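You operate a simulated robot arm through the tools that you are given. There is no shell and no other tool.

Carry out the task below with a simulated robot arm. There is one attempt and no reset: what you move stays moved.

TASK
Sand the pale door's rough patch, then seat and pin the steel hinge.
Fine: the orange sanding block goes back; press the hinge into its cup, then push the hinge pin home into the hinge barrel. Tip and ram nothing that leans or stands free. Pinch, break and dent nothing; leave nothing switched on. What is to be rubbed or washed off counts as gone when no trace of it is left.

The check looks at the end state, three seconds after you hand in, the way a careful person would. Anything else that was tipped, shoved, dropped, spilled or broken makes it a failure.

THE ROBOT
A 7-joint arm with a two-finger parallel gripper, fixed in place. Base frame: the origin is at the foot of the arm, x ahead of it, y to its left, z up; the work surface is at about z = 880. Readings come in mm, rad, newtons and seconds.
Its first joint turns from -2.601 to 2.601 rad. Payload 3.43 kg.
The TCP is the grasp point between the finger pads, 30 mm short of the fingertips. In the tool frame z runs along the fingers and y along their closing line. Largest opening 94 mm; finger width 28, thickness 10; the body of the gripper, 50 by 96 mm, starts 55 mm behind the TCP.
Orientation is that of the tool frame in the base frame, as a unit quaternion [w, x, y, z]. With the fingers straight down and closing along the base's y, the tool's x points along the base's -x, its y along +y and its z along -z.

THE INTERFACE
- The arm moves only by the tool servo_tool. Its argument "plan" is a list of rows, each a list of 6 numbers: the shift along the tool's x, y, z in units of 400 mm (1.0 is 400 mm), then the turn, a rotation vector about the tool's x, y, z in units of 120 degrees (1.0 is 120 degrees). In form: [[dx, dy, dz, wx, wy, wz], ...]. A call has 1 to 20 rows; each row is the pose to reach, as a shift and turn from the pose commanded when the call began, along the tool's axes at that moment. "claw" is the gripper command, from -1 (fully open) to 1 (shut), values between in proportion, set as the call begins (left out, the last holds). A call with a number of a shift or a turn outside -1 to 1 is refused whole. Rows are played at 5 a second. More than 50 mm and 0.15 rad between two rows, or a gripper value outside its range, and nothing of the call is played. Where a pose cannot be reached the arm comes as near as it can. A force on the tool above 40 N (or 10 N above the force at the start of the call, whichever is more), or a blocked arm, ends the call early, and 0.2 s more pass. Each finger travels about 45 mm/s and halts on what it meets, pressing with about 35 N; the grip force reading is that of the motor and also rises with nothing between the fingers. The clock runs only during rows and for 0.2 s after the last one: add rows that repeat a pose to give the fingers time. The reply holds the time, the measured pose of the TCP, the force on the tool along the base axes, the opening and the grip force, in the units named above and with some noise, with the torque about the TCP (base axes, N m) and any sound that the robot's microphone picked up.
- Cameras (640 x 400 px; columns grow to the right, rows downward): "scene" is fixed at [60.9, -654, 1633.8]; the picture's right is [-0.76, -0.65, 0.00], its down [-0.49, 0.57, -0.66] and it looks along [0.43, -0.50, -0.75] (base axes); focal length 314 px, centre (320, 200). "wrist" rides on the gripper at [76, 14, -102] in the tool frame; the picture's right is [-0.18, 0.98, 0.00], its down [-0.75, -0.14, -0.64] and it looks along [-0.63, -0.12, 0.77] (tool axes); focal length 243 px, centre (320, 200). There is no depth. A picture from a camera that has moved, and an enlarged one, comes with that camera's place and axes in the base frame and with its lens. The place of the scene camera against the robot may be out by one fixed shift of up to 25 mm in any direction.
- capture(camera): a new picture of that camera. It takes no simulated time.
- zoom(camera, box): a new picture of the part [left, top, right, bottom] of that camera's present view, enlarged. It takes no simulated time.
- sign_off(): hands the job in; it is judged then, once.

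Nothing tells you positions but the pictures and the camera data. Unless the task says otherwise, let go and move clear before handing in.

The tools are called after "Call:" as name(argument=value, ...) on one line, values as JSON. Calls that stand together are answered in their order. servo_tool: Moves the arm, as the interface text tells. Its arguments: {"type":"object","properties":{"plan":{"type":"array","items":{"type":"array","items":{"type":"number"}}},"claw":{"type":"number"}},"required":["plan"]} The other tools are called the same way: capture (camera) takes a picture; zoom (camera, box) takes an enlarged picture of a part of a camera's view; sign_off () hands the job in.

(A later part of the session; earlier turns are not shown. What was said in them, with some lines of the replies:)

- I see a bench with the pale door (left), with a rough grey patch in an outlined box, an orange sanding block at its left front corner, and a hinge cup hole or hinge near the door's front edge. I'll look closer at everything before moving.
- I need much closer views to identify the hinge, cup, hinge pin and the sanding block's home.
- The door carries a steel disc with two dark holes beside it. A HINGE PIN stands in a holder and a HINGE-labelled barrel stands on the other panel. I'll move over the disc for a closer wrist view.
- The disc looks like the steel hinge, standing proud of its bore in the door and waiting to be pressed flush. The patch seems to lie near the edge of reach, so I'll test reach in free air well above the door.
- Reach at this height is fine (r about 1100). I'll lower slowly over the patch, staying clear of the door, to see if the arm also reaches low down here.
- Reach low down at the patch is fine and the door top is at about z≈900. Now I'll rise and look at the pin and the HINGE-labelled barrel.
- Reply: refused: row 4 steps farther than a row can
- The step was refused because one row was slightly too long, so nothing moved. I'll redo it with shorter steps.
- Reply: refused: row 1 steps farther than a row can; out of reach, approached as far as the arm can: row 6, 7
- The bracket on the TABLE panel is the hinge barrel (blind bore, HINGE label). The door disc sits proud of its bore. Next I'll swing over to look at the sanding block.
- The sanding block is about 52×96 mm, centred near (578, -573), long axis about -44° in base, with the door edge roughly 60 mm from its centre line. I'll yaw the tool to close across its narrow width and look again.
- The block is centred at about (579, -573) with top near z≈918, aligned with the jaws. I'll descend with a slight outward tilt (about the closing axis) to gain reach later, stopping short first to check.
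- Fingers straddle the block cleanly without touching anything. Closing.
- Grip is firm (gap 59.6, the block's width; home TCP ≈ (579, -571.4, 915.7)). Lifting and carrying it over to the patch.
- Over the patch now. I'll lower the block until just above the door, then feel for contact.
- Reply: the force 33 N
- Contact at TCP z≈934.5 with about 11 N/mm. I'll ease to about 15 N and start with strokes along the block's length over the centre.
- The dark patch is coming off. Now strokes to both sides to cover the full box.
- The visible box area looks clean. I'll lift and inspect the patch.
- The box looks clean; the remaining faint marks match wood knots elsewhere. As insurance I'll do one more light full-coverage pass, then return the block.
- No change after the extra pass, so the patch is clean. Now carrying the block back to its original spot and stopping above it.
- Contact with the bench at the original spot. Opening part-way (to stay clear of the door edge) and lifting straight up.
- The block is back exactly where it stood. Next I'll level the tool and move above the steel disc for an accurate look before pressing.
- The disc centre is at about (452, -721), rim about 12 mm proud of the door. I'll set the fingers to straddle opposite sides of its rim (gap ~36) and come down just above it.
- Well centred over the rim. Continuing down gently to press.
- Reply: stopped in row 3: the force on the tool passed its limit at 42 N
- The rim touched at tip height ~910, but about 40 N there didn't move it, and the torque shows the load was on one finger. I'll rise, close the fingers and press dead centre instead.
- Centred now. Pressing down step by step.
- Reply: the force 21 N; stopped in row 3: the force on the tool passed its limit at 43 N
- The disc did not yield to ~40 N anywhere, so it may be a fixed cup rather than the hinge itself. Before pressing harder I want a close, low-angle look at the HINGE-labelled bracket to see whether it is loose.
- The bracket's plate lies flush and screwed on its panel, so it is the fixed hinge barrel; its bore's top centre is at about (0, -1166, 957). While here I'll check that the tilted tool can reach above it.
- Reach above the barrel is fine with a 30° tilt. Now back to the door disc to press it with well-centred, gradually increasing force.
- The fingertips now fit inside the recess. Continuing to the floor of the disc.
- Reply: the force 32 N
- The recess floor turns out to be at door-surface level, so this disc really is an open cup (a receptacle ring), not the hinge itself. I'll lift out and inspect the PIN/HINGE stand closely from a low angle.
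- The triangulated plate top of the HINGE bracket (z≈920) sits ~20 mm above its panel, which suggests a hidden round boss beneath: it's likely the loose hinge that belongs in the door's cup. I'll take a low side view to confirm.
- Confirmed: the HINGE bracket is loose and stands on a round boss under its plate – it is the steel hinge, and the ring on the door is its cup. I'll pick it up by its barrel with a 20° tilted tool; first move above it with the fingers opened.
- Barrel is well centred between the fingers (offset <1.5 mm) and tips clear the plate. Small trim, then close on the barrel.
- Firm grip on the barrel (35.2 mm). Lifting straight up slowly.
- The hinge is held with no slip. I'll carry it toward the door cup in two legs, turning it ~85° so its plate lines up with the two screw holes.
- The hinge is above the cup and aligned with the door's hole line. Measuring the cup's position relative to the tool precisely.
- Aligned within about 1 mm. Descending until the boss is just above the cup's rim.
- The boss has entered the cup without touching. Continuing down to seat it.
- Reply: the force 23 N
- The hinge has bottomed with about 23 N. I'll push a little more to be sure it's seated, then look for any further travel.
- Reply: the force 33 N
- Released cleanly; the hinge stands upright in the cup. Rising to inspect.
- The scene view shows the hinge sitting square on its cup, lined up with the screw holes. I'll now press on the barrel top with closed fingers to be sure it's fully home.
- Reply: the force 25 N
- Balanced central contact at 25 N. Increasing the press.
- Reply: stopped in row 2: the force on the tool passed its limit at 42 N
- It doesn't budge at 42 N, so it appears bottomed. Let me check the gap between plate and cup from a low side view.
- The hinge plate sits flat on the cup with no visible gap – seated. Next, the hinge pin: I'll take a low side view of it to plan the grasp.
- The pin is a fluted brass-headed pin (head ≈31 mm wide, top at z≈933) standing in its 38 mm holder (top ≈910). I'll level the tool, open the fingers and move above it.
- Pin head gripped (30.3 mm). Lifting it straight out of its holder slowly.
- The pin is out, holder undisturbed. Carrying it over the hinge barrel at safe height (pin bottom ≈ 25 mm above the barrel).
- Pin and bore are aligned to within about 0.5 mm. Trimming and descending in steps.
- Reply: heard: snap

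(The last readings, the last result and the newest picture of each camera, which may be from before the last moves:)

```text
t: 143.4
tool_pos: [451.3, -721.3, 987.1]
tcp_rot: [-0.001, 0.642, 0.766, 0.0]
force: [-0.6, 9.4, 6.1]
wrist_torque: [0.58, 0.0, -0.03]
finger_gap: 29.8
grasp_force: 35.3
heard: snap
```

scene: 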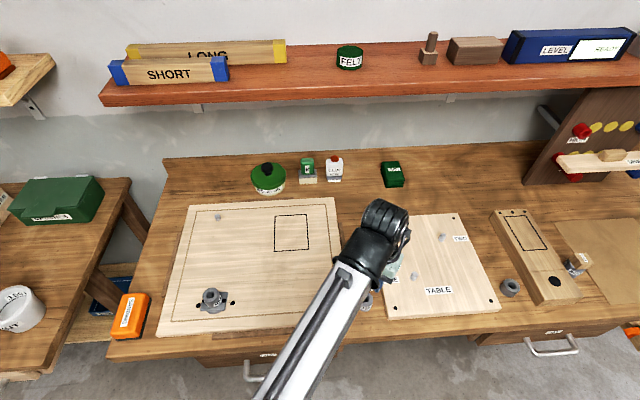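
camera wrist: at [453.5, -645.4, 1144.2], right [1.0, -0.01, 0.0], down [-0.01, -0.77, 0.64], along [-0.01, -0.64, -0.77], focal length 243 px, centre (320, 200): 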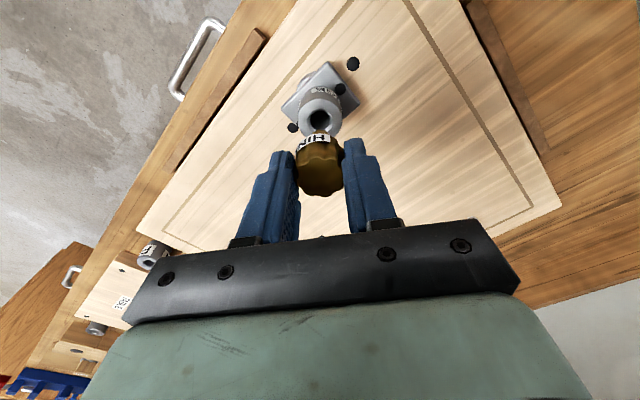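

A snap was heard with a small side force. Let me look closely before doing anything else.

Call:
zoom(camera="scene", box=[180, 250, 270, 325])

Call:
zoom(camera="wrist", box=[240, 50, 400, 200])

Call:
capture(camera="wrist")

```text
5.33 times, centred on (225, 288) of scene
camera zoom: at [60.9, -654.0, 1633.8], right [-0.76, -0.65, 0.0], down [-0.49, 0.57, -0.66], along [0.43, -0.5, -0.75], focal length 1672 px, centre (827, -267)
```

zoom: 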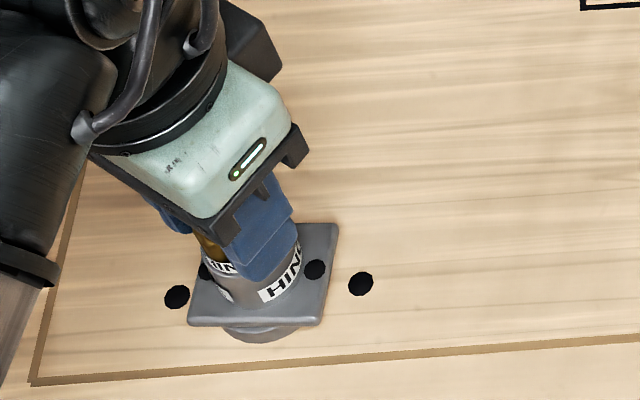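

```text
2.67 times, centred on (320, 125) of wrist
camera zoom: at [453.1, -645.1, 1089.7], right [1.0, -0.01, 0.0], down [-0.01, -0.77, 0.64], along [-0.01, -0.64, -0.77], focal length 647 px, centre (320, 400)
```

zoom: 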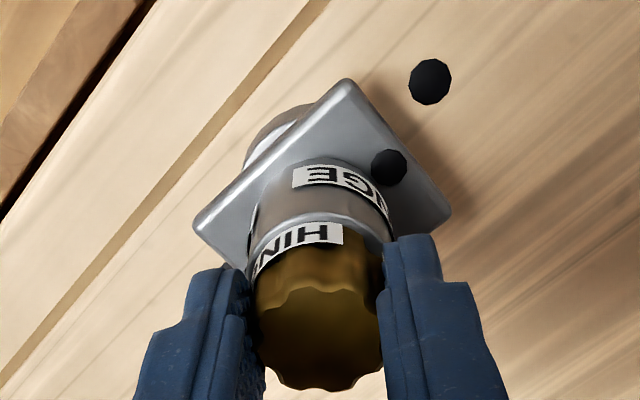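

```text
taken
camera wrist: at [453.1, -645.1, 1089.7], right [1.0, -0.01, 0.0], down [-0.01, -0.77, 0.64], along [-0.01, -0.64, -0.77], focal length 243 px, centre (320, 200)
```

wrist: 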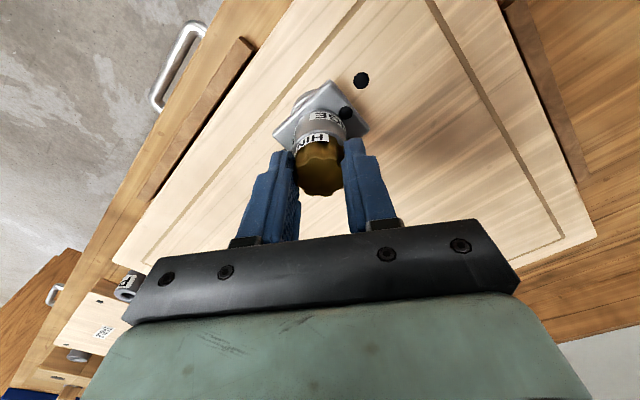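

The pin looks essentially home and the snap fits a detent engaging. I'll release and inspect.

Call:
servo_tool(plan=[[0, 0, 0, 0, 0, 0], [0, 0, 0, 0, 0, 0], [0, 0, 0, 0, 0, 0], [0, 0, 0, 0, 0, 0]], claw=-0.277)

Call:
zoom(camera="wrist", box=[240, 50, 400, 200])

Call:
servo_tool(plan=[[0, 0, -0.05, 0, 0, 0], [0, 0, -0.15, 0, 0, 0], [0, 0, -0.25, 0, 0, 0], [0, 0, -0.25, 0, 0, 0]])

Call:
zoom(camera="wrist", box=[240, 30, 400, 150])

Call:
zoom(camera="scene", box=[180, 250, 270, 325])

```text
t: 144.4
tool_pos: [451.6, -722.2, 986.8]
tcp_rot: [-0.001, 0.644, 0.765, -0.001]
force: [0.2, -1.0, -0.4]
wrist_torque: [0.02, 0.0, 0.0]
finger_gap: 60.2
grasp_force: 0.1
```

```text
2.67 times, centred on (320, 125) of wrist
camera zoom: at [453.2, -646.2, 1089.1], right [1.0, -0.01, 0.0], down [-0.01, -0.77, 0.64], along [-0.01, -0.64, -0.77], focal length 647 px, centre (320, 400)
```

zoom: 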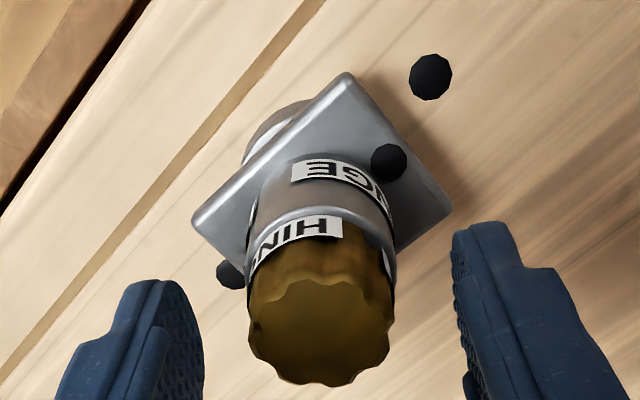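

```text
t: 145.4
tool_pos: [451.5, -723.0, 1086.6]
tcp_rot: [-0.001, 0.644, 0.765, -0.001]
force: [0.2, -0.5, -0.2]
wrist_torque: [-0.03, -0.02, 0.01]
finger_gap: 59.9
grasp_force: 0.1
```

```text
3.33 times, centred on (320, 90) of wrist
camera zoom: at [452.9, -645.7, 1189.1], right [1.0, -0.01, 0.0], down [-0.01, -0.77, 0.64], along [-0.01, -0.64, -0.77], focal length 809 px, centre (320, 567)
```

zoom: 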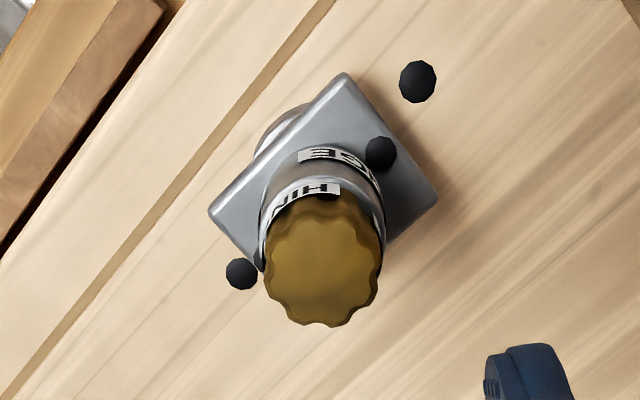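

```text
5.33 times, centred on (225, 288) of scene
camera zoom: at [60.9, -654.0, 1633.8], right [-0.76, -0.65, 0.0], down [-0.49, 0.57, -0.66], along [0.43, -0.5, -0.75], focal length 1672 px, centre (827, -267)
```

zoom: 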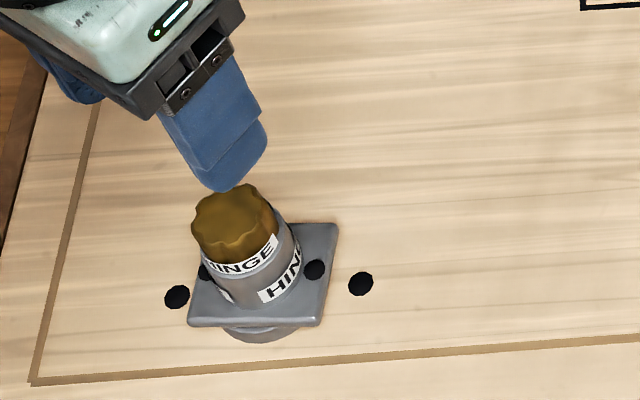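

The pin sits in the barrel. I'll take a low side view to check the pin head is flush on the barrel and the plate is still flush on the cup.

Call:
servo_tool(plan=[[0.0661, -0.0804, 0, 0, 0, 0], [0.1323, -0.1609, 0, 0, 0, 0], [0.1984, -0.2413, 0, 0, 0, 0], [0.2645, -0.3217, 0, 0, 0, 0], [0.2645, -0.3217, 0.0433, 0, -0.0625, 0], [0.2645, -0.3217, 0.0867, 0, -0.125, 0], [0.2645, -0.3217, 0.13, 0, -0.1875, 0], [0.2645, -0.3217, 0.1733, 0, -0.25, 0], [0.2645, -0.3217, 0.2167, 0, -0.3125, 0], [0.2645, -0.3217, 0.26, 0, -0.375, 0], [0.2645, -0.3217, 0.26, 0, -0.375, 0]], claw=1)

Call:
capture(camera="wrist")

Call:
zoom(camera="wrist", box=[400, 80, 520, 200])

Call:
zoom(camera="scene", box=[190, 270, 250, 320])

```text
t: 147.8
tool_pos: [308.5, -640.1, 982.8]
tcp_rot: [0.293, 0.594, 0.707, -0.247]
force: [0.4, -0.5, -0.1]
wrist_torque: [-0.02, 0.01, 0.0]
finger_gap: 0.0
grasp_force: 33.0
```

```text
taken
camera wrist: at [299.7, -514.6, 1000.9], right [0.99, 0.04, 0.13], down [-0.12, -0.1, 0.99], along [0.05, -0.99, -0.09], focal length 243 px, centre (320, 200)
```

wrist: 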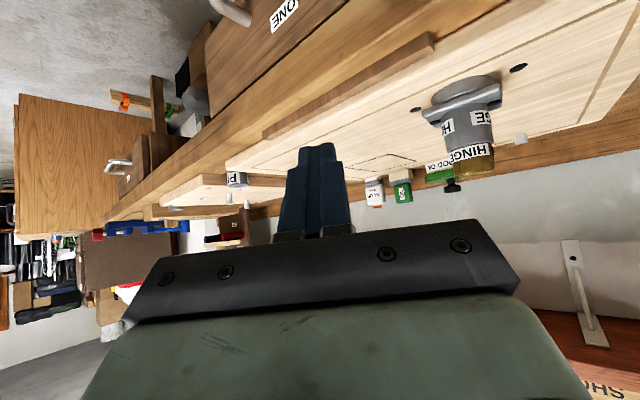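

```text
3.33 times, centred on (460, 140) of wrist
camera zoom: at [299.7, -514.6, 1000.9], right [0.99, 0.04, 0.13], down [-0.12, -0.1, 0.99], along [0.05, -0.99, -0.09], focal length 809 px, centre (-147, 400)
```

zoom: 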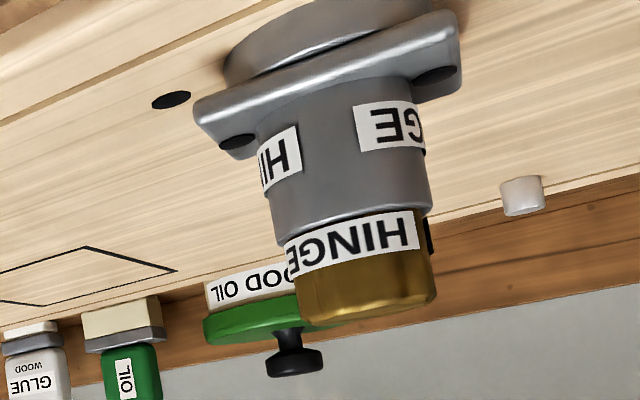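

```text
8.00 times, centred on (220, 295) of scene
camera zoom: at [60.9, -654.0, 1633.8], right [-0.76, -0.65, 0.0], down [-0.49, 0.57, -0.66], along [0.43, -0.5, -0.75], focal length 2508 px, centre (1120, -560)
```

zoom: 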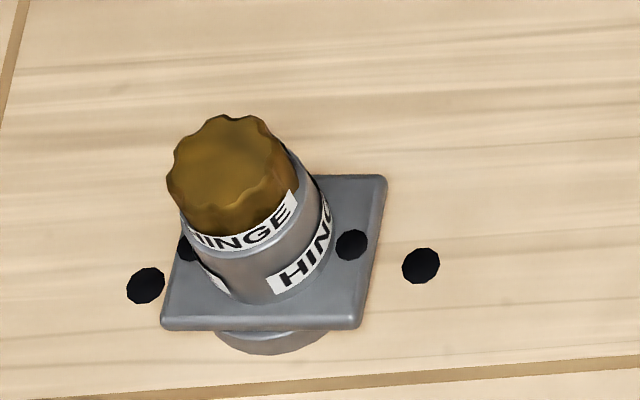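

Call:
zoom(camera="wrist", box=[410, 60, 510, 140])

Call:
zoom(camera="wrist", box=[430, 110, 510, 190])

Call:
zoom(camera="scene", box=[200, 290, 240, 325])

```text
5.00 times, centred on (460, 100) of wrist
camera zoom: at [299.7, -514.6, 1000.9], right [0.99, 0.04, 0.13], down [-0.12, -0.1, 0.99], along [0.05, -0.99, -0.09], focal length 1213 px, centre (-380, 700)
```

zoom: 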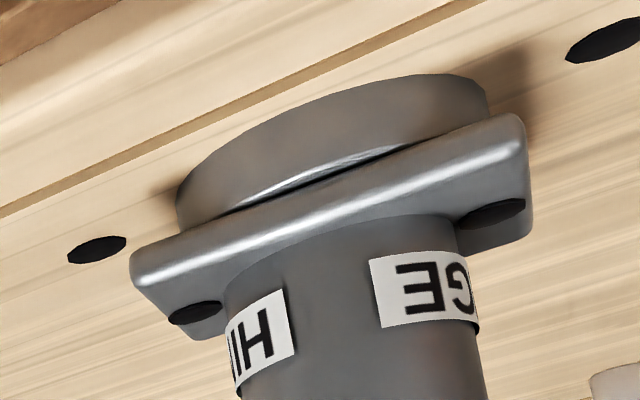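

```text
5.00 times, centred on (470, 150) of wrist
camera zoom: at [299.7, -514.6, 1000.9], right [0.99, 0.04, 0.13], down [-0.12, -0.1, 0.99], along [0.05, -0.99, -0.09], focal length 1213 px, centre (-430, 450)
```

zoom: 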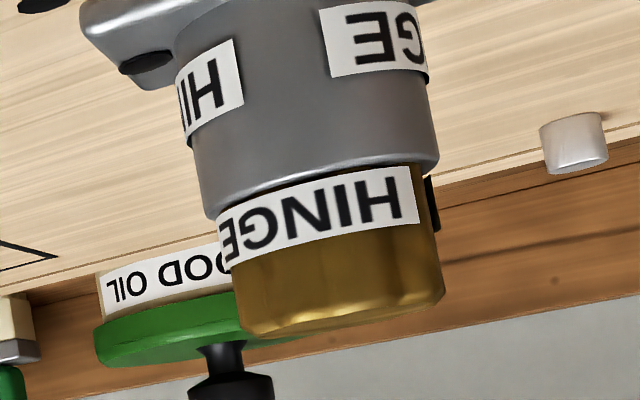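

```text
11.43 times, centred on (220, 308) of scene
camera zoom: at [60.9, -654.0, 1633.8], right [-0.76, -0.65, 0.0], down [-0.49, 0.57, -0.66], along [0.43, -0.5, -0.75], focal length 3583 px, centre (1463, -1029)
```

zoom: 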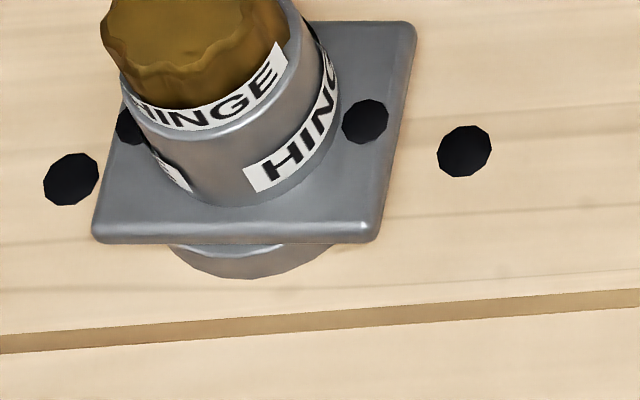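

Both interfaces look flush. As a final check that everything is home, I'll press down gently on the pin head with closed fingers.

Call:
servo_tool(plan=[[-0.0169, 0, -0.0167, 0, 0.0628, 0], [-0.0337, 0, -0.0335, 0, 0.1256, 0], [-0.0506, 0, -0.0502, 0, 0.1884, 0], [-0.0675, 0, -0.0669, 0, 0.2511, 0], [-0.0843, 0, -0.0837, 0, 0.3139, 0], [-0.1012, 0, -0.1004, 0, 0.377, 0], [-0.1469, 0.0799, -0.0543, 0, 0.377, 0], [-0.1926, 0.1598, -0.0082, 0, 0.377, 0], [-0.2383, 0.2396, 0.0379, 0, 0.377, 0], [-0.284, 0.3195, 0.084, 0, 0.377, 0], [-0.284, 0.3195, 0.084, 0, 0.377, 0]])

Call:
capture(camera="wrist")

Call:
zoom(camera="wrist", box=[240, 50, 400, 170])

```text
t: 150.2
tool_pos: [452.8, -721.0, 1038.9]
tcp_rot: [-0.002, 0.644, 0.765, 0.0]
force: [-0.5, -0.6, 0.6]
wrist_torque: [-0.01, 0.0, 0.02]
finger_gap: 0.0
grasp_force: 32.9
```

```text
taken
camera wrist: at [453.3, -644.7, 1140.8], right [1.0, -0.01, 0.0], down [-0.01, -0.77, 0.64], along [-0.01, -0.64, -0.77], focal length 243 px, centre (320, 200)
```

wrist: 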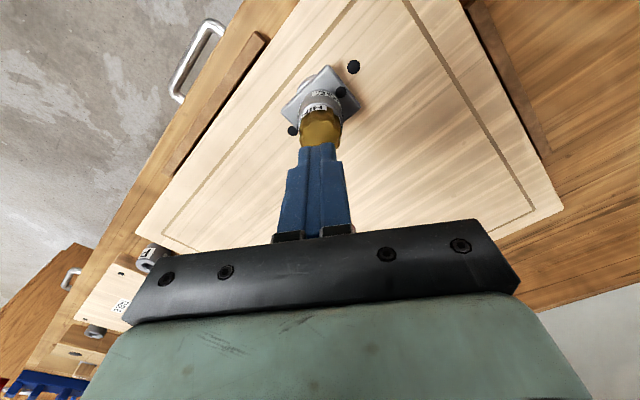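

```text
3.33 times, centred on (320, 110) of wrist
camera zoom: at [453.3, -644.7, 1140.8], right [1.0, -0.01, 0.0], down [-0.01, -0.77, 0.64], along [-0.01, -0.64, -0.77], focal length 809 px, centre (320, 500)
```

zoom: 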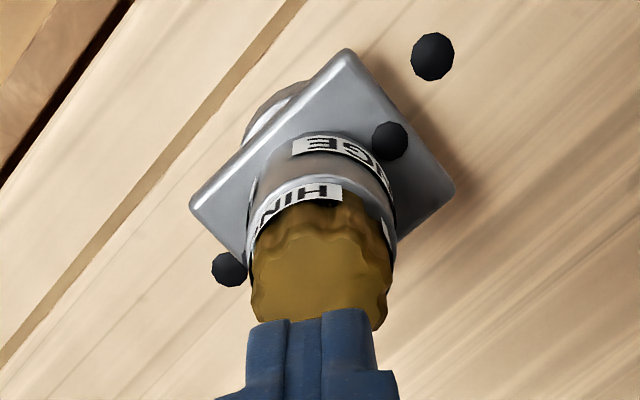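

Call:
servo_tool(plan=[[0, 0, 0.03, 0, 0, 0], [0, 0, 0.06, 0, 0, 0], [0, 0, 0.06, 0, 0, 0]])

Call:
servo_tool(plan=[[0, 0, 0.005, 0, 0, 0], [0, 0, 0.0075, 0, 0, 0], [0, 0, 0.0075, 0, 0, 0]])

Call:
servo_tool(plan=[[0, 0, 0.0025, 0, 0, 0], [0, 0, 0.005, 0, 0, 0], [0, 0, 0.005, 0, 0, 0]])

```text
t: 151.0
tool_pos: [451.3, -722.3, 1015.4]
tcp_rot: [-0.002, 0.643, 0.766, 0.0]
force: [-0.2, 0.0, 0.0]
wrist_torque: [0.01, 0.01, 0.02]
finger_gap: 0.0
grasp_force: 33.1
```

```text
t: 151.8
tool_pos: [451.8, -722.9, 1011.5]
tcp_rot: [-0.002, 0.643, 0.766, 0.001]
force: [-0.4, -0.3, 0.0]
wrist_torque: [0.02, -0.02, 0.03]
finger_gap: 0.0
grasp_force: 33.0
```

```text
t: 152.6
tool_pos: [450.6, -721.7, 1010.2]
tcp_rot: [-0.002, 0.643, 0.766, 0.001]
force: [0.6, 0.3, 0.4]
wrist_torque: [0.04, -0.04, -0.01]
finger_gap: 0.0
grasp_force: 33.3
```

Call:
servo_tool(plan=[[0, 0, 0.0025, 0, 0, 0], [0, 0, 0.005, 0, 0, 0], [0, 0, 0.005, 0, 0, 0]])

Call:
servo_tool(plan=[[0, 0, 0.0025, 0, 0, 0], [0, 0, 0.005, 0, 0, 0], [0, 0, 0.005, 0, 0, 0]])

```text
t: 153.4
tool_pos: [450.5, -721.2, 1006.8]
tcp_rot: [-0.002, 0.643, 0.766, 0.0]
force: [-0.5, -0.3, -0.9]
wrist_torque: [-0.02, 0.04, 0.02]
finger_gap: 0.1
grasp_force: 32.5
```

```text
t: 154.2
tool_pos: [451.1, -722.5, 1005.6]
tcp_rot: [-0.002, 0.644, 0.765, 0.0]
force: [-0.2, -0.2, -0.4]
wrist_torque: [0.0, 0.0, -0.04]
finger_gap: 0.0
grasp_force: 33.0
```

Call:
servo_tool(plan=[[0, 0, 0.0025, 0, 0, 0], [0, 0, 0.005, 0, 0, 0], [0, 0, 0.005, 0, 0, 0]])

Call:
servo_tool(plan=[[0, 0, 0.0025, 0, 0, 0], [0, 0, 0.005, 0, 0, 0], [0, 0, 0.005, 0, 0, 0]])

Call:
zoom(camera="scene", box=[180, 250, 270, 325])

```text
t: 155.0
tool_pos: [451.0, -720.7, 1006.9]
tcp_rot: [0.0, 0.643, 0.766, 0.001]
force: [2.1, -1.4, 21.5]
wrist_torque: [-0.12, -0.05, 0.02]
finger_gap: 0.0
grasp_force: 33.4
```

```text
t: 155.6
tool_pos: [449.9, -721.7, 1006.0]
tcp_rot: [-0.001, 0.643, 0.766, 0.001]
force: [-1.6, 4.5, 12.7]
wrist_torque: [0.14, 0.06, 0.02]
finger_gap: 0.0
grasp_force: 33.2
stopped in row 2: the force on the tool passed its limit at 42 N (the readings are from after the stop); the commanded pose is now the measured one
```

```text
5.33 times, centred on (225, 288) of scene
camera zoom: at [60.9, -654.0, 1633.8], right [-0.76, -0.65, 0.0], down [-0.49, 0.57, -0.66], along [0.43, -0.5, -0.75], focal length 1672 px, centre (827, -267)
```

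zoom: 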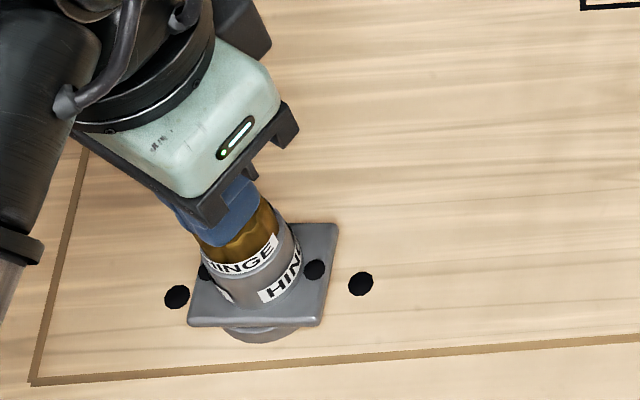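

Solid at 42 N: pin and hinge are home. I'll open, rise well clear and make a final check of the whole scene.

Call:
servo_tool(plan=[[0, 0, -0.05, 0, 0, 0], [0, 0, -0.15, 0, 0, 0], [0, 0, -0.25, 0, 0, 0], [0, 0, -0.35, 0, 0, 0], [0, 0, -0.45, 0, 0, 0], [0, 0, -0.55, 0, 0, 0], [0.08, 0, -0.55, 0, 0, 0], [0.16, 0.05, -0.55, 0, 0, 0], [0.24, 0.1, -0.55, 0, 0, 0], [0.32, 0.15, -0.55, 0, 0, 0], [0.32, 0.15, -0.55, 0, 0, 0]])

Call:
capture(camera="scene")

Call:
capture(camera="wrist")

Call:
zoom(camera="scene", box=[160, 180, 360, 350])

Call:
zoom(camera="scene", box=[340, 190, 640, 340])

```text
t: 158.0
tool_pos: [501.8, -601.3, 1190.7]
tcp_rot: [0.023, 0.643, 0.766, -0.006]
force: [-0.3, 0.3, 0.9]
wrist_torque: [0.0, 0.01, 0.01]
finger_gap: 0.0
grasp_force: 33.2
out of reach, approached as far as the arm can: row 6, 7, 8, 9, 10, 11
```

```text
taken
```

scene: 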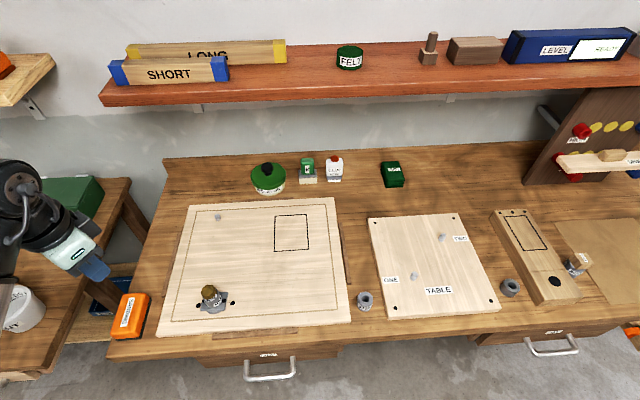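

```text
taken
camera wrist: at [498.7, -520.4, 1290.7], right [1.0, -0.01, 0.03], down [-0.03, -0.74, 0.67], along [0.01, -0.67, -0.74], focal length 243 px, centre (320, 200)
```

wrist: 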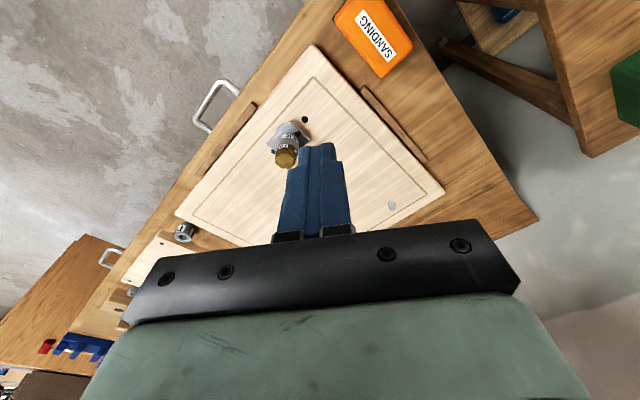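

```text
2.35 times, centred on (260, 265) of scene
camera zoom: at [60.9, -654.0, 1633.8], right [-0.76, -0.65, 0.0], down [-0.49, 0.57, -0.66], along [0.43, -0.5, -0.75], focal length 738 px, centre (461, 47)
```

zoom: 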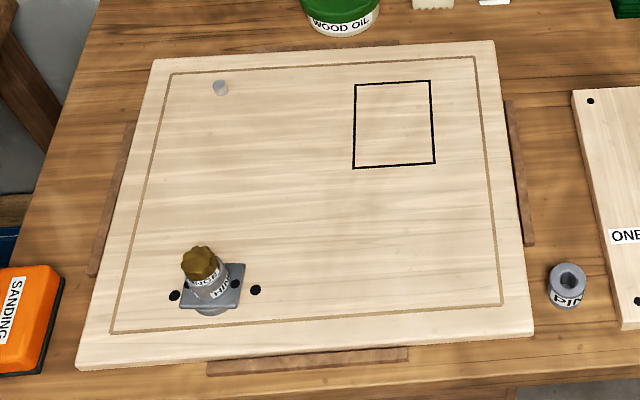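

```text
2.13 times, centred on (490, 265) of scene
camera zoom: at [60.9, -654.0, 1633.8], right [-0.76, -0.65, 0.0], down [-0.49, 0.57, -0.66], along [0.43, -0.5, -0.75], focal length 669 px, centre (-43, 61)
```

zoom: 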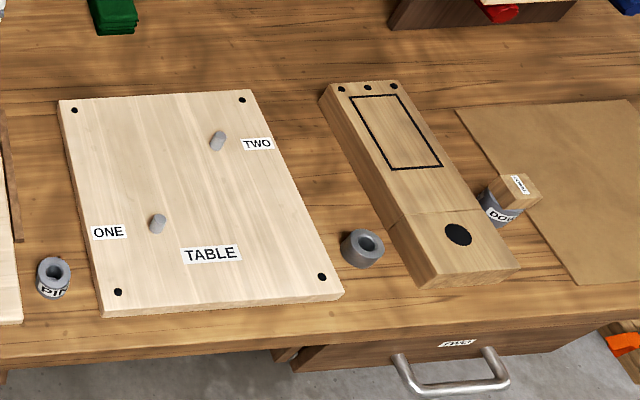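

Call:
zoom(camera="scene", box=[190, 275, 250, 320])

Call:
zoom(camera="scene", box=[262, 205, 322, 258])

Call:
zoom(camera="scene", box=[90, 270, 190, 350])

Call:
zoom(camera="wrist", box=[250, 100, 330, 180])

```text
8.89 times, centred on (220, 298) of scene
camera zoom: at [60.9, -654.0, 1633.8], right [-0.76, -0.65, 0.0], down [-0.49, 0.57, -0.66], along [0.43, -0.5, -0.75], focal length 2787 px, centre (1209, -667)
```

zoom: 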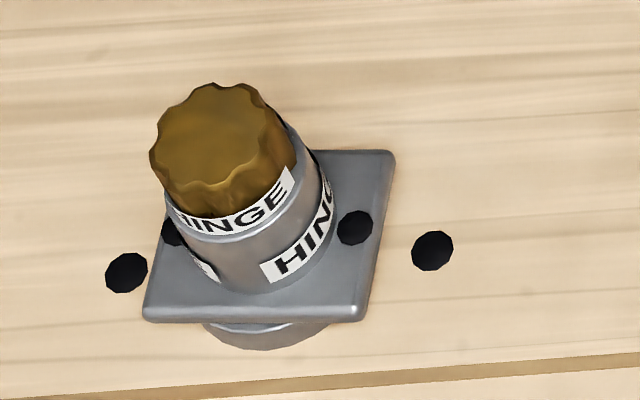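

```text
7.55 times, centred on (292, 232) of scene
camera zoom: at [60.9, -654.0, 1633.8], right [-0.76, -0.65, 0.0], down [-0.49, 0.57, -0.66], along [0.43, -0.5, -0.75], focal length 2366 px, centre (531, -38)
```

zoom: 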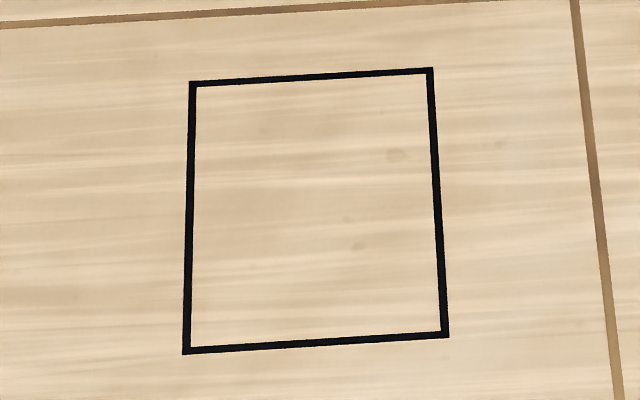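

```text
5.00 times, centred on (140, 310) of scene
camera zoom: at [60.9, -654.0, 1633.8], right [-0.76, -0.65, 0.0], down [-0.49, 0.57, -0.66], along [0.43, -0.5, -0.75], focal length 1568 px, centre (1220, -350)
```

zoom: 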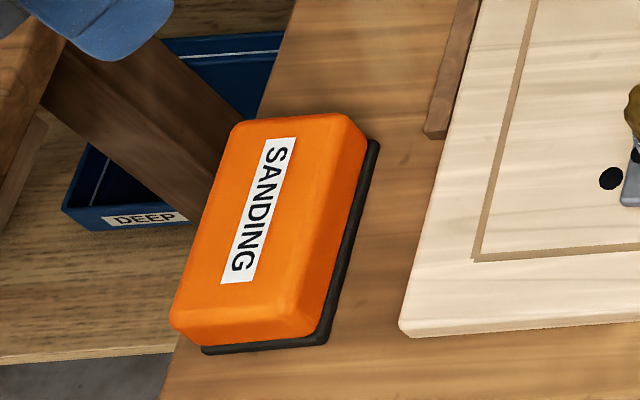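

```text
5.00 times, centred on (290, 140) of wrist
camera zoom: at [498.7, -520.4, 1290.7], right [1.0, -0.01, 0.03], down [-0.03, -0.74, 0.67], along [0.01, -0.67, -0.74], focal length 1213 px, centre (470, 500)
```

zoom: 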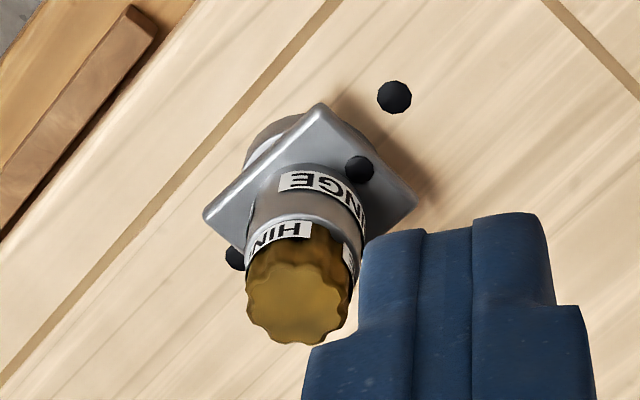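

Everything else is undisturbed, the patch is clean and the block is home. Before handing in, I want one closer low look at the plate/cup and head/barrel joints.

Call:
servo_tool(plan=[[-0.01, -0.0643, 0.0583, 0, 0, 0], [-0.02, -0.1287, 0.1167, 0, 0, 0], [-0.03, -0.193, 0.175, 0, 0, 0], [-0.04, -0.2573, 0.2333, 0, 0, 0], [-0.05, -0.3217, 0.2917, 0, 0, 0], [-0.06, -0.386, 0.35, 0, 0, 0], [-0.06, -0.386, 0.35, 0, 0, 0]])

Call:
capture(camera="wrist")

```text
t: 159.6
tool_pos: [351.5, -651.7, 1051.5]
tcp_rot: [-0.001, 0.643, 0.766, 0.001]
force: [0.6, -0.8, -0.5]
wrist_torque: [-0.05, -0.03, 0.0]
finger_gap: 0.0
grasp_force: 32.9
out of reach, approached as far as the arm can: row 1
```

```text
taken
camera wrist: at [352.5, -574.7, 1153.6], right [1.0, -0.01, 0.0], down [-0.01, -0.77, 0.64], along [-0.01, -0.64, -0.77], focal length 243 px, centre (320, 200)
```

wrist: 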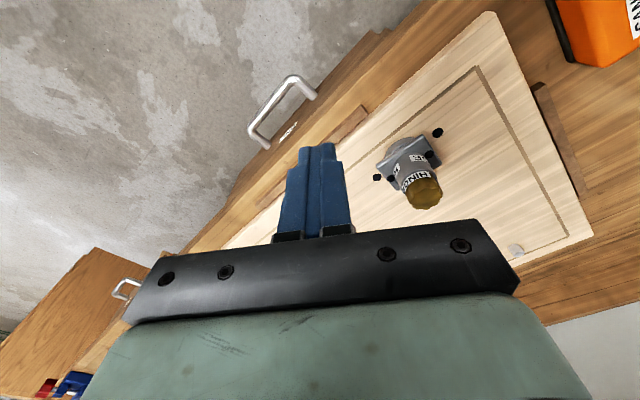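

Call:
servo_tool(plan=[[-0.0114, -0.0041, 0.0269, 0, -0.0604, 0], [-0.0227, -0.0081, 0.0538, 0, -0.1208, 0], [-0.0341, -0.0122, 0.0806, 0, -0.1812, 0], [-0.0454, -0.0163, 0.1075, 0, -0.2417, 0], [-0.0568, -0.0203, 0.1344, 0, -0.3021, 0], [-0.0681, -0.0244, 0.1613, 0, -0.3625, 0], [-0.0795, -0.0284, 0.1881, 0, -0.4229, 0], [-0.0908, -0.0325, 0.215, 0, -0.4833, 0], [-0.0908, -0.0325, 0.215, 0, -0.4833, 0]])

Call:
capture(camera="wrist")

```text
t: 161.6
tool_pos: [345.2, -688.4, 965.2]
tcp_rot: [0.372, 0.562, 0.67, -0.312]
force: [0.4, -0.8, 0.3]
wrist_torque: [0.02, 0.01, -0.03]
finger_gap: 0.0
grasp_force: 33.2
```

```text
taken
camera wrist: at [337.5, -562.3, 954.6], right [0.98, 0.07, 0.16], down [-0.16, 0.12, 0.98], along [0.05, -0.99, 0.13], focal length 243 px, centre (320, 200)
```

wrist: 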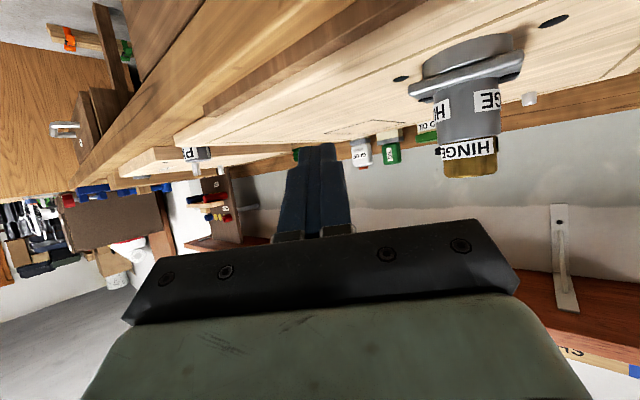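

Call:
zoom(camera="wrist", box=[400, 20, 540, 110])

Call:
zoom(camera="wrist", box=[420, 100, 520, 190])

```text
4.44 times, centred on (470, 65) of wrist
camera zoom: at [337.5, -562.3, 954.6], right [0.98, 0.07, 0.16], down [-0.16, 0.12, 0.98], along [0.05, -0.99, 0.13], focal length 1078 px, centre (-347, 800)
```

zoom: 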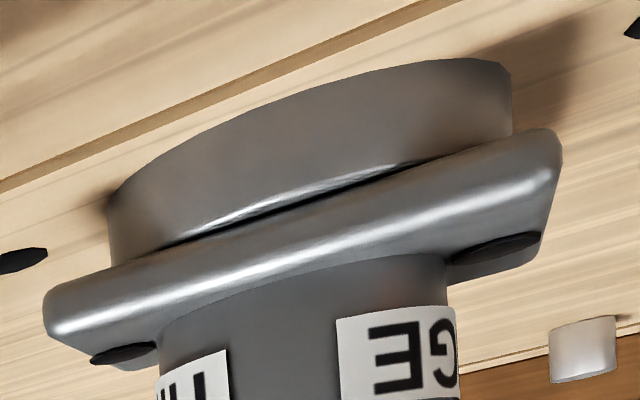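

```text
4.44 times, centred on (470, 145) of wrist
camera zoom: at [337.5, -562.3, 954.6], right [0.98, 0.07, 0.16], down [-0.16, 0.12, 0.98], along [0.05, -0.99, 0.13], focal length 1078 px, centre (-347, 444)
```

zoom: 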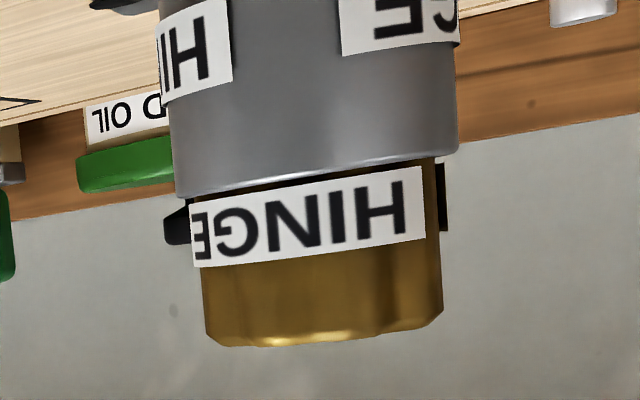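

The plate sits flush on the cup all round and the pin head sits down on the barrel. Moving the arm clear.

Call:
servo_tool(plan=[[0.0398, 0, -0.0636, 0, 0, 0], [0.0795, 0, -0.1272, 0, 0, 0], [0.0159, 0, -0.1669, 0, 0, 0], [-0.0477, 0, -0.2067, 0, 0, 0], [-0.1113, 0, -0.2464, 0, 0, 0], [-0.1113, 0, -0.2464, 0, 0, 0]], claw=-0.5)

Call:
capture(camera="scene")

```text
t: 163.0
tool_pos: [335.3, -630.4, 1054.1]
tcp_rot: [0.37, 0.563, 0.67, -0.313]
force: [1.0, -0.1, -0.6]
wrist_torque: [0.0, 0.01, -0.03]
finger_gap: 70.6
grasp_force: 0.0
```

```text
taken
```

scene: 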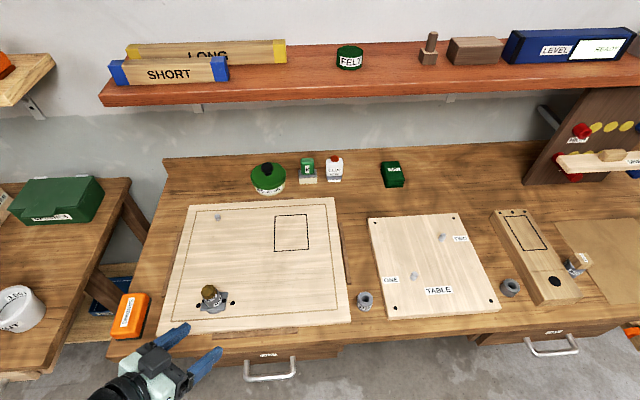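

The patch is sanded clean and the sanding block is back where it stood. The hinge is seated in its cup with the pin home in its barrel. Nothing else has moved and the arm is clear, so I'm handing in.

Call:
sign_off()

```text
The job is handed in.
```

I sanded the door's rough patch clean, put the orange block back where it stood, seated the steel hinge in its cup, and pushed the hinge pin home. The job is handed in, but no verdict has come back.

- **Patch:** no trace shows in the outlined box. An extra full pass changed nothing, and the faint marks left match wood knots elsewhere on the door.
- **Hinge:** it sits flush on its cup and did not move when pressed from above to about 42 N. I turned its plate to line up with the two screw holes.
- **Pin:** it went into the barrel with an audible snap, which I took to be it catching in place. It also held solid at about 42 N.
- **Cup:** at first I took the empty steel cup on the door for the hinge. I pressed on it twice, to about 43 N at most, and once more lightly in its recess. I saw no mark and it did not move.

In the last picture, the door, the pin's empty holder and the other parts are where they were at the start, and the arm is clear of the work.
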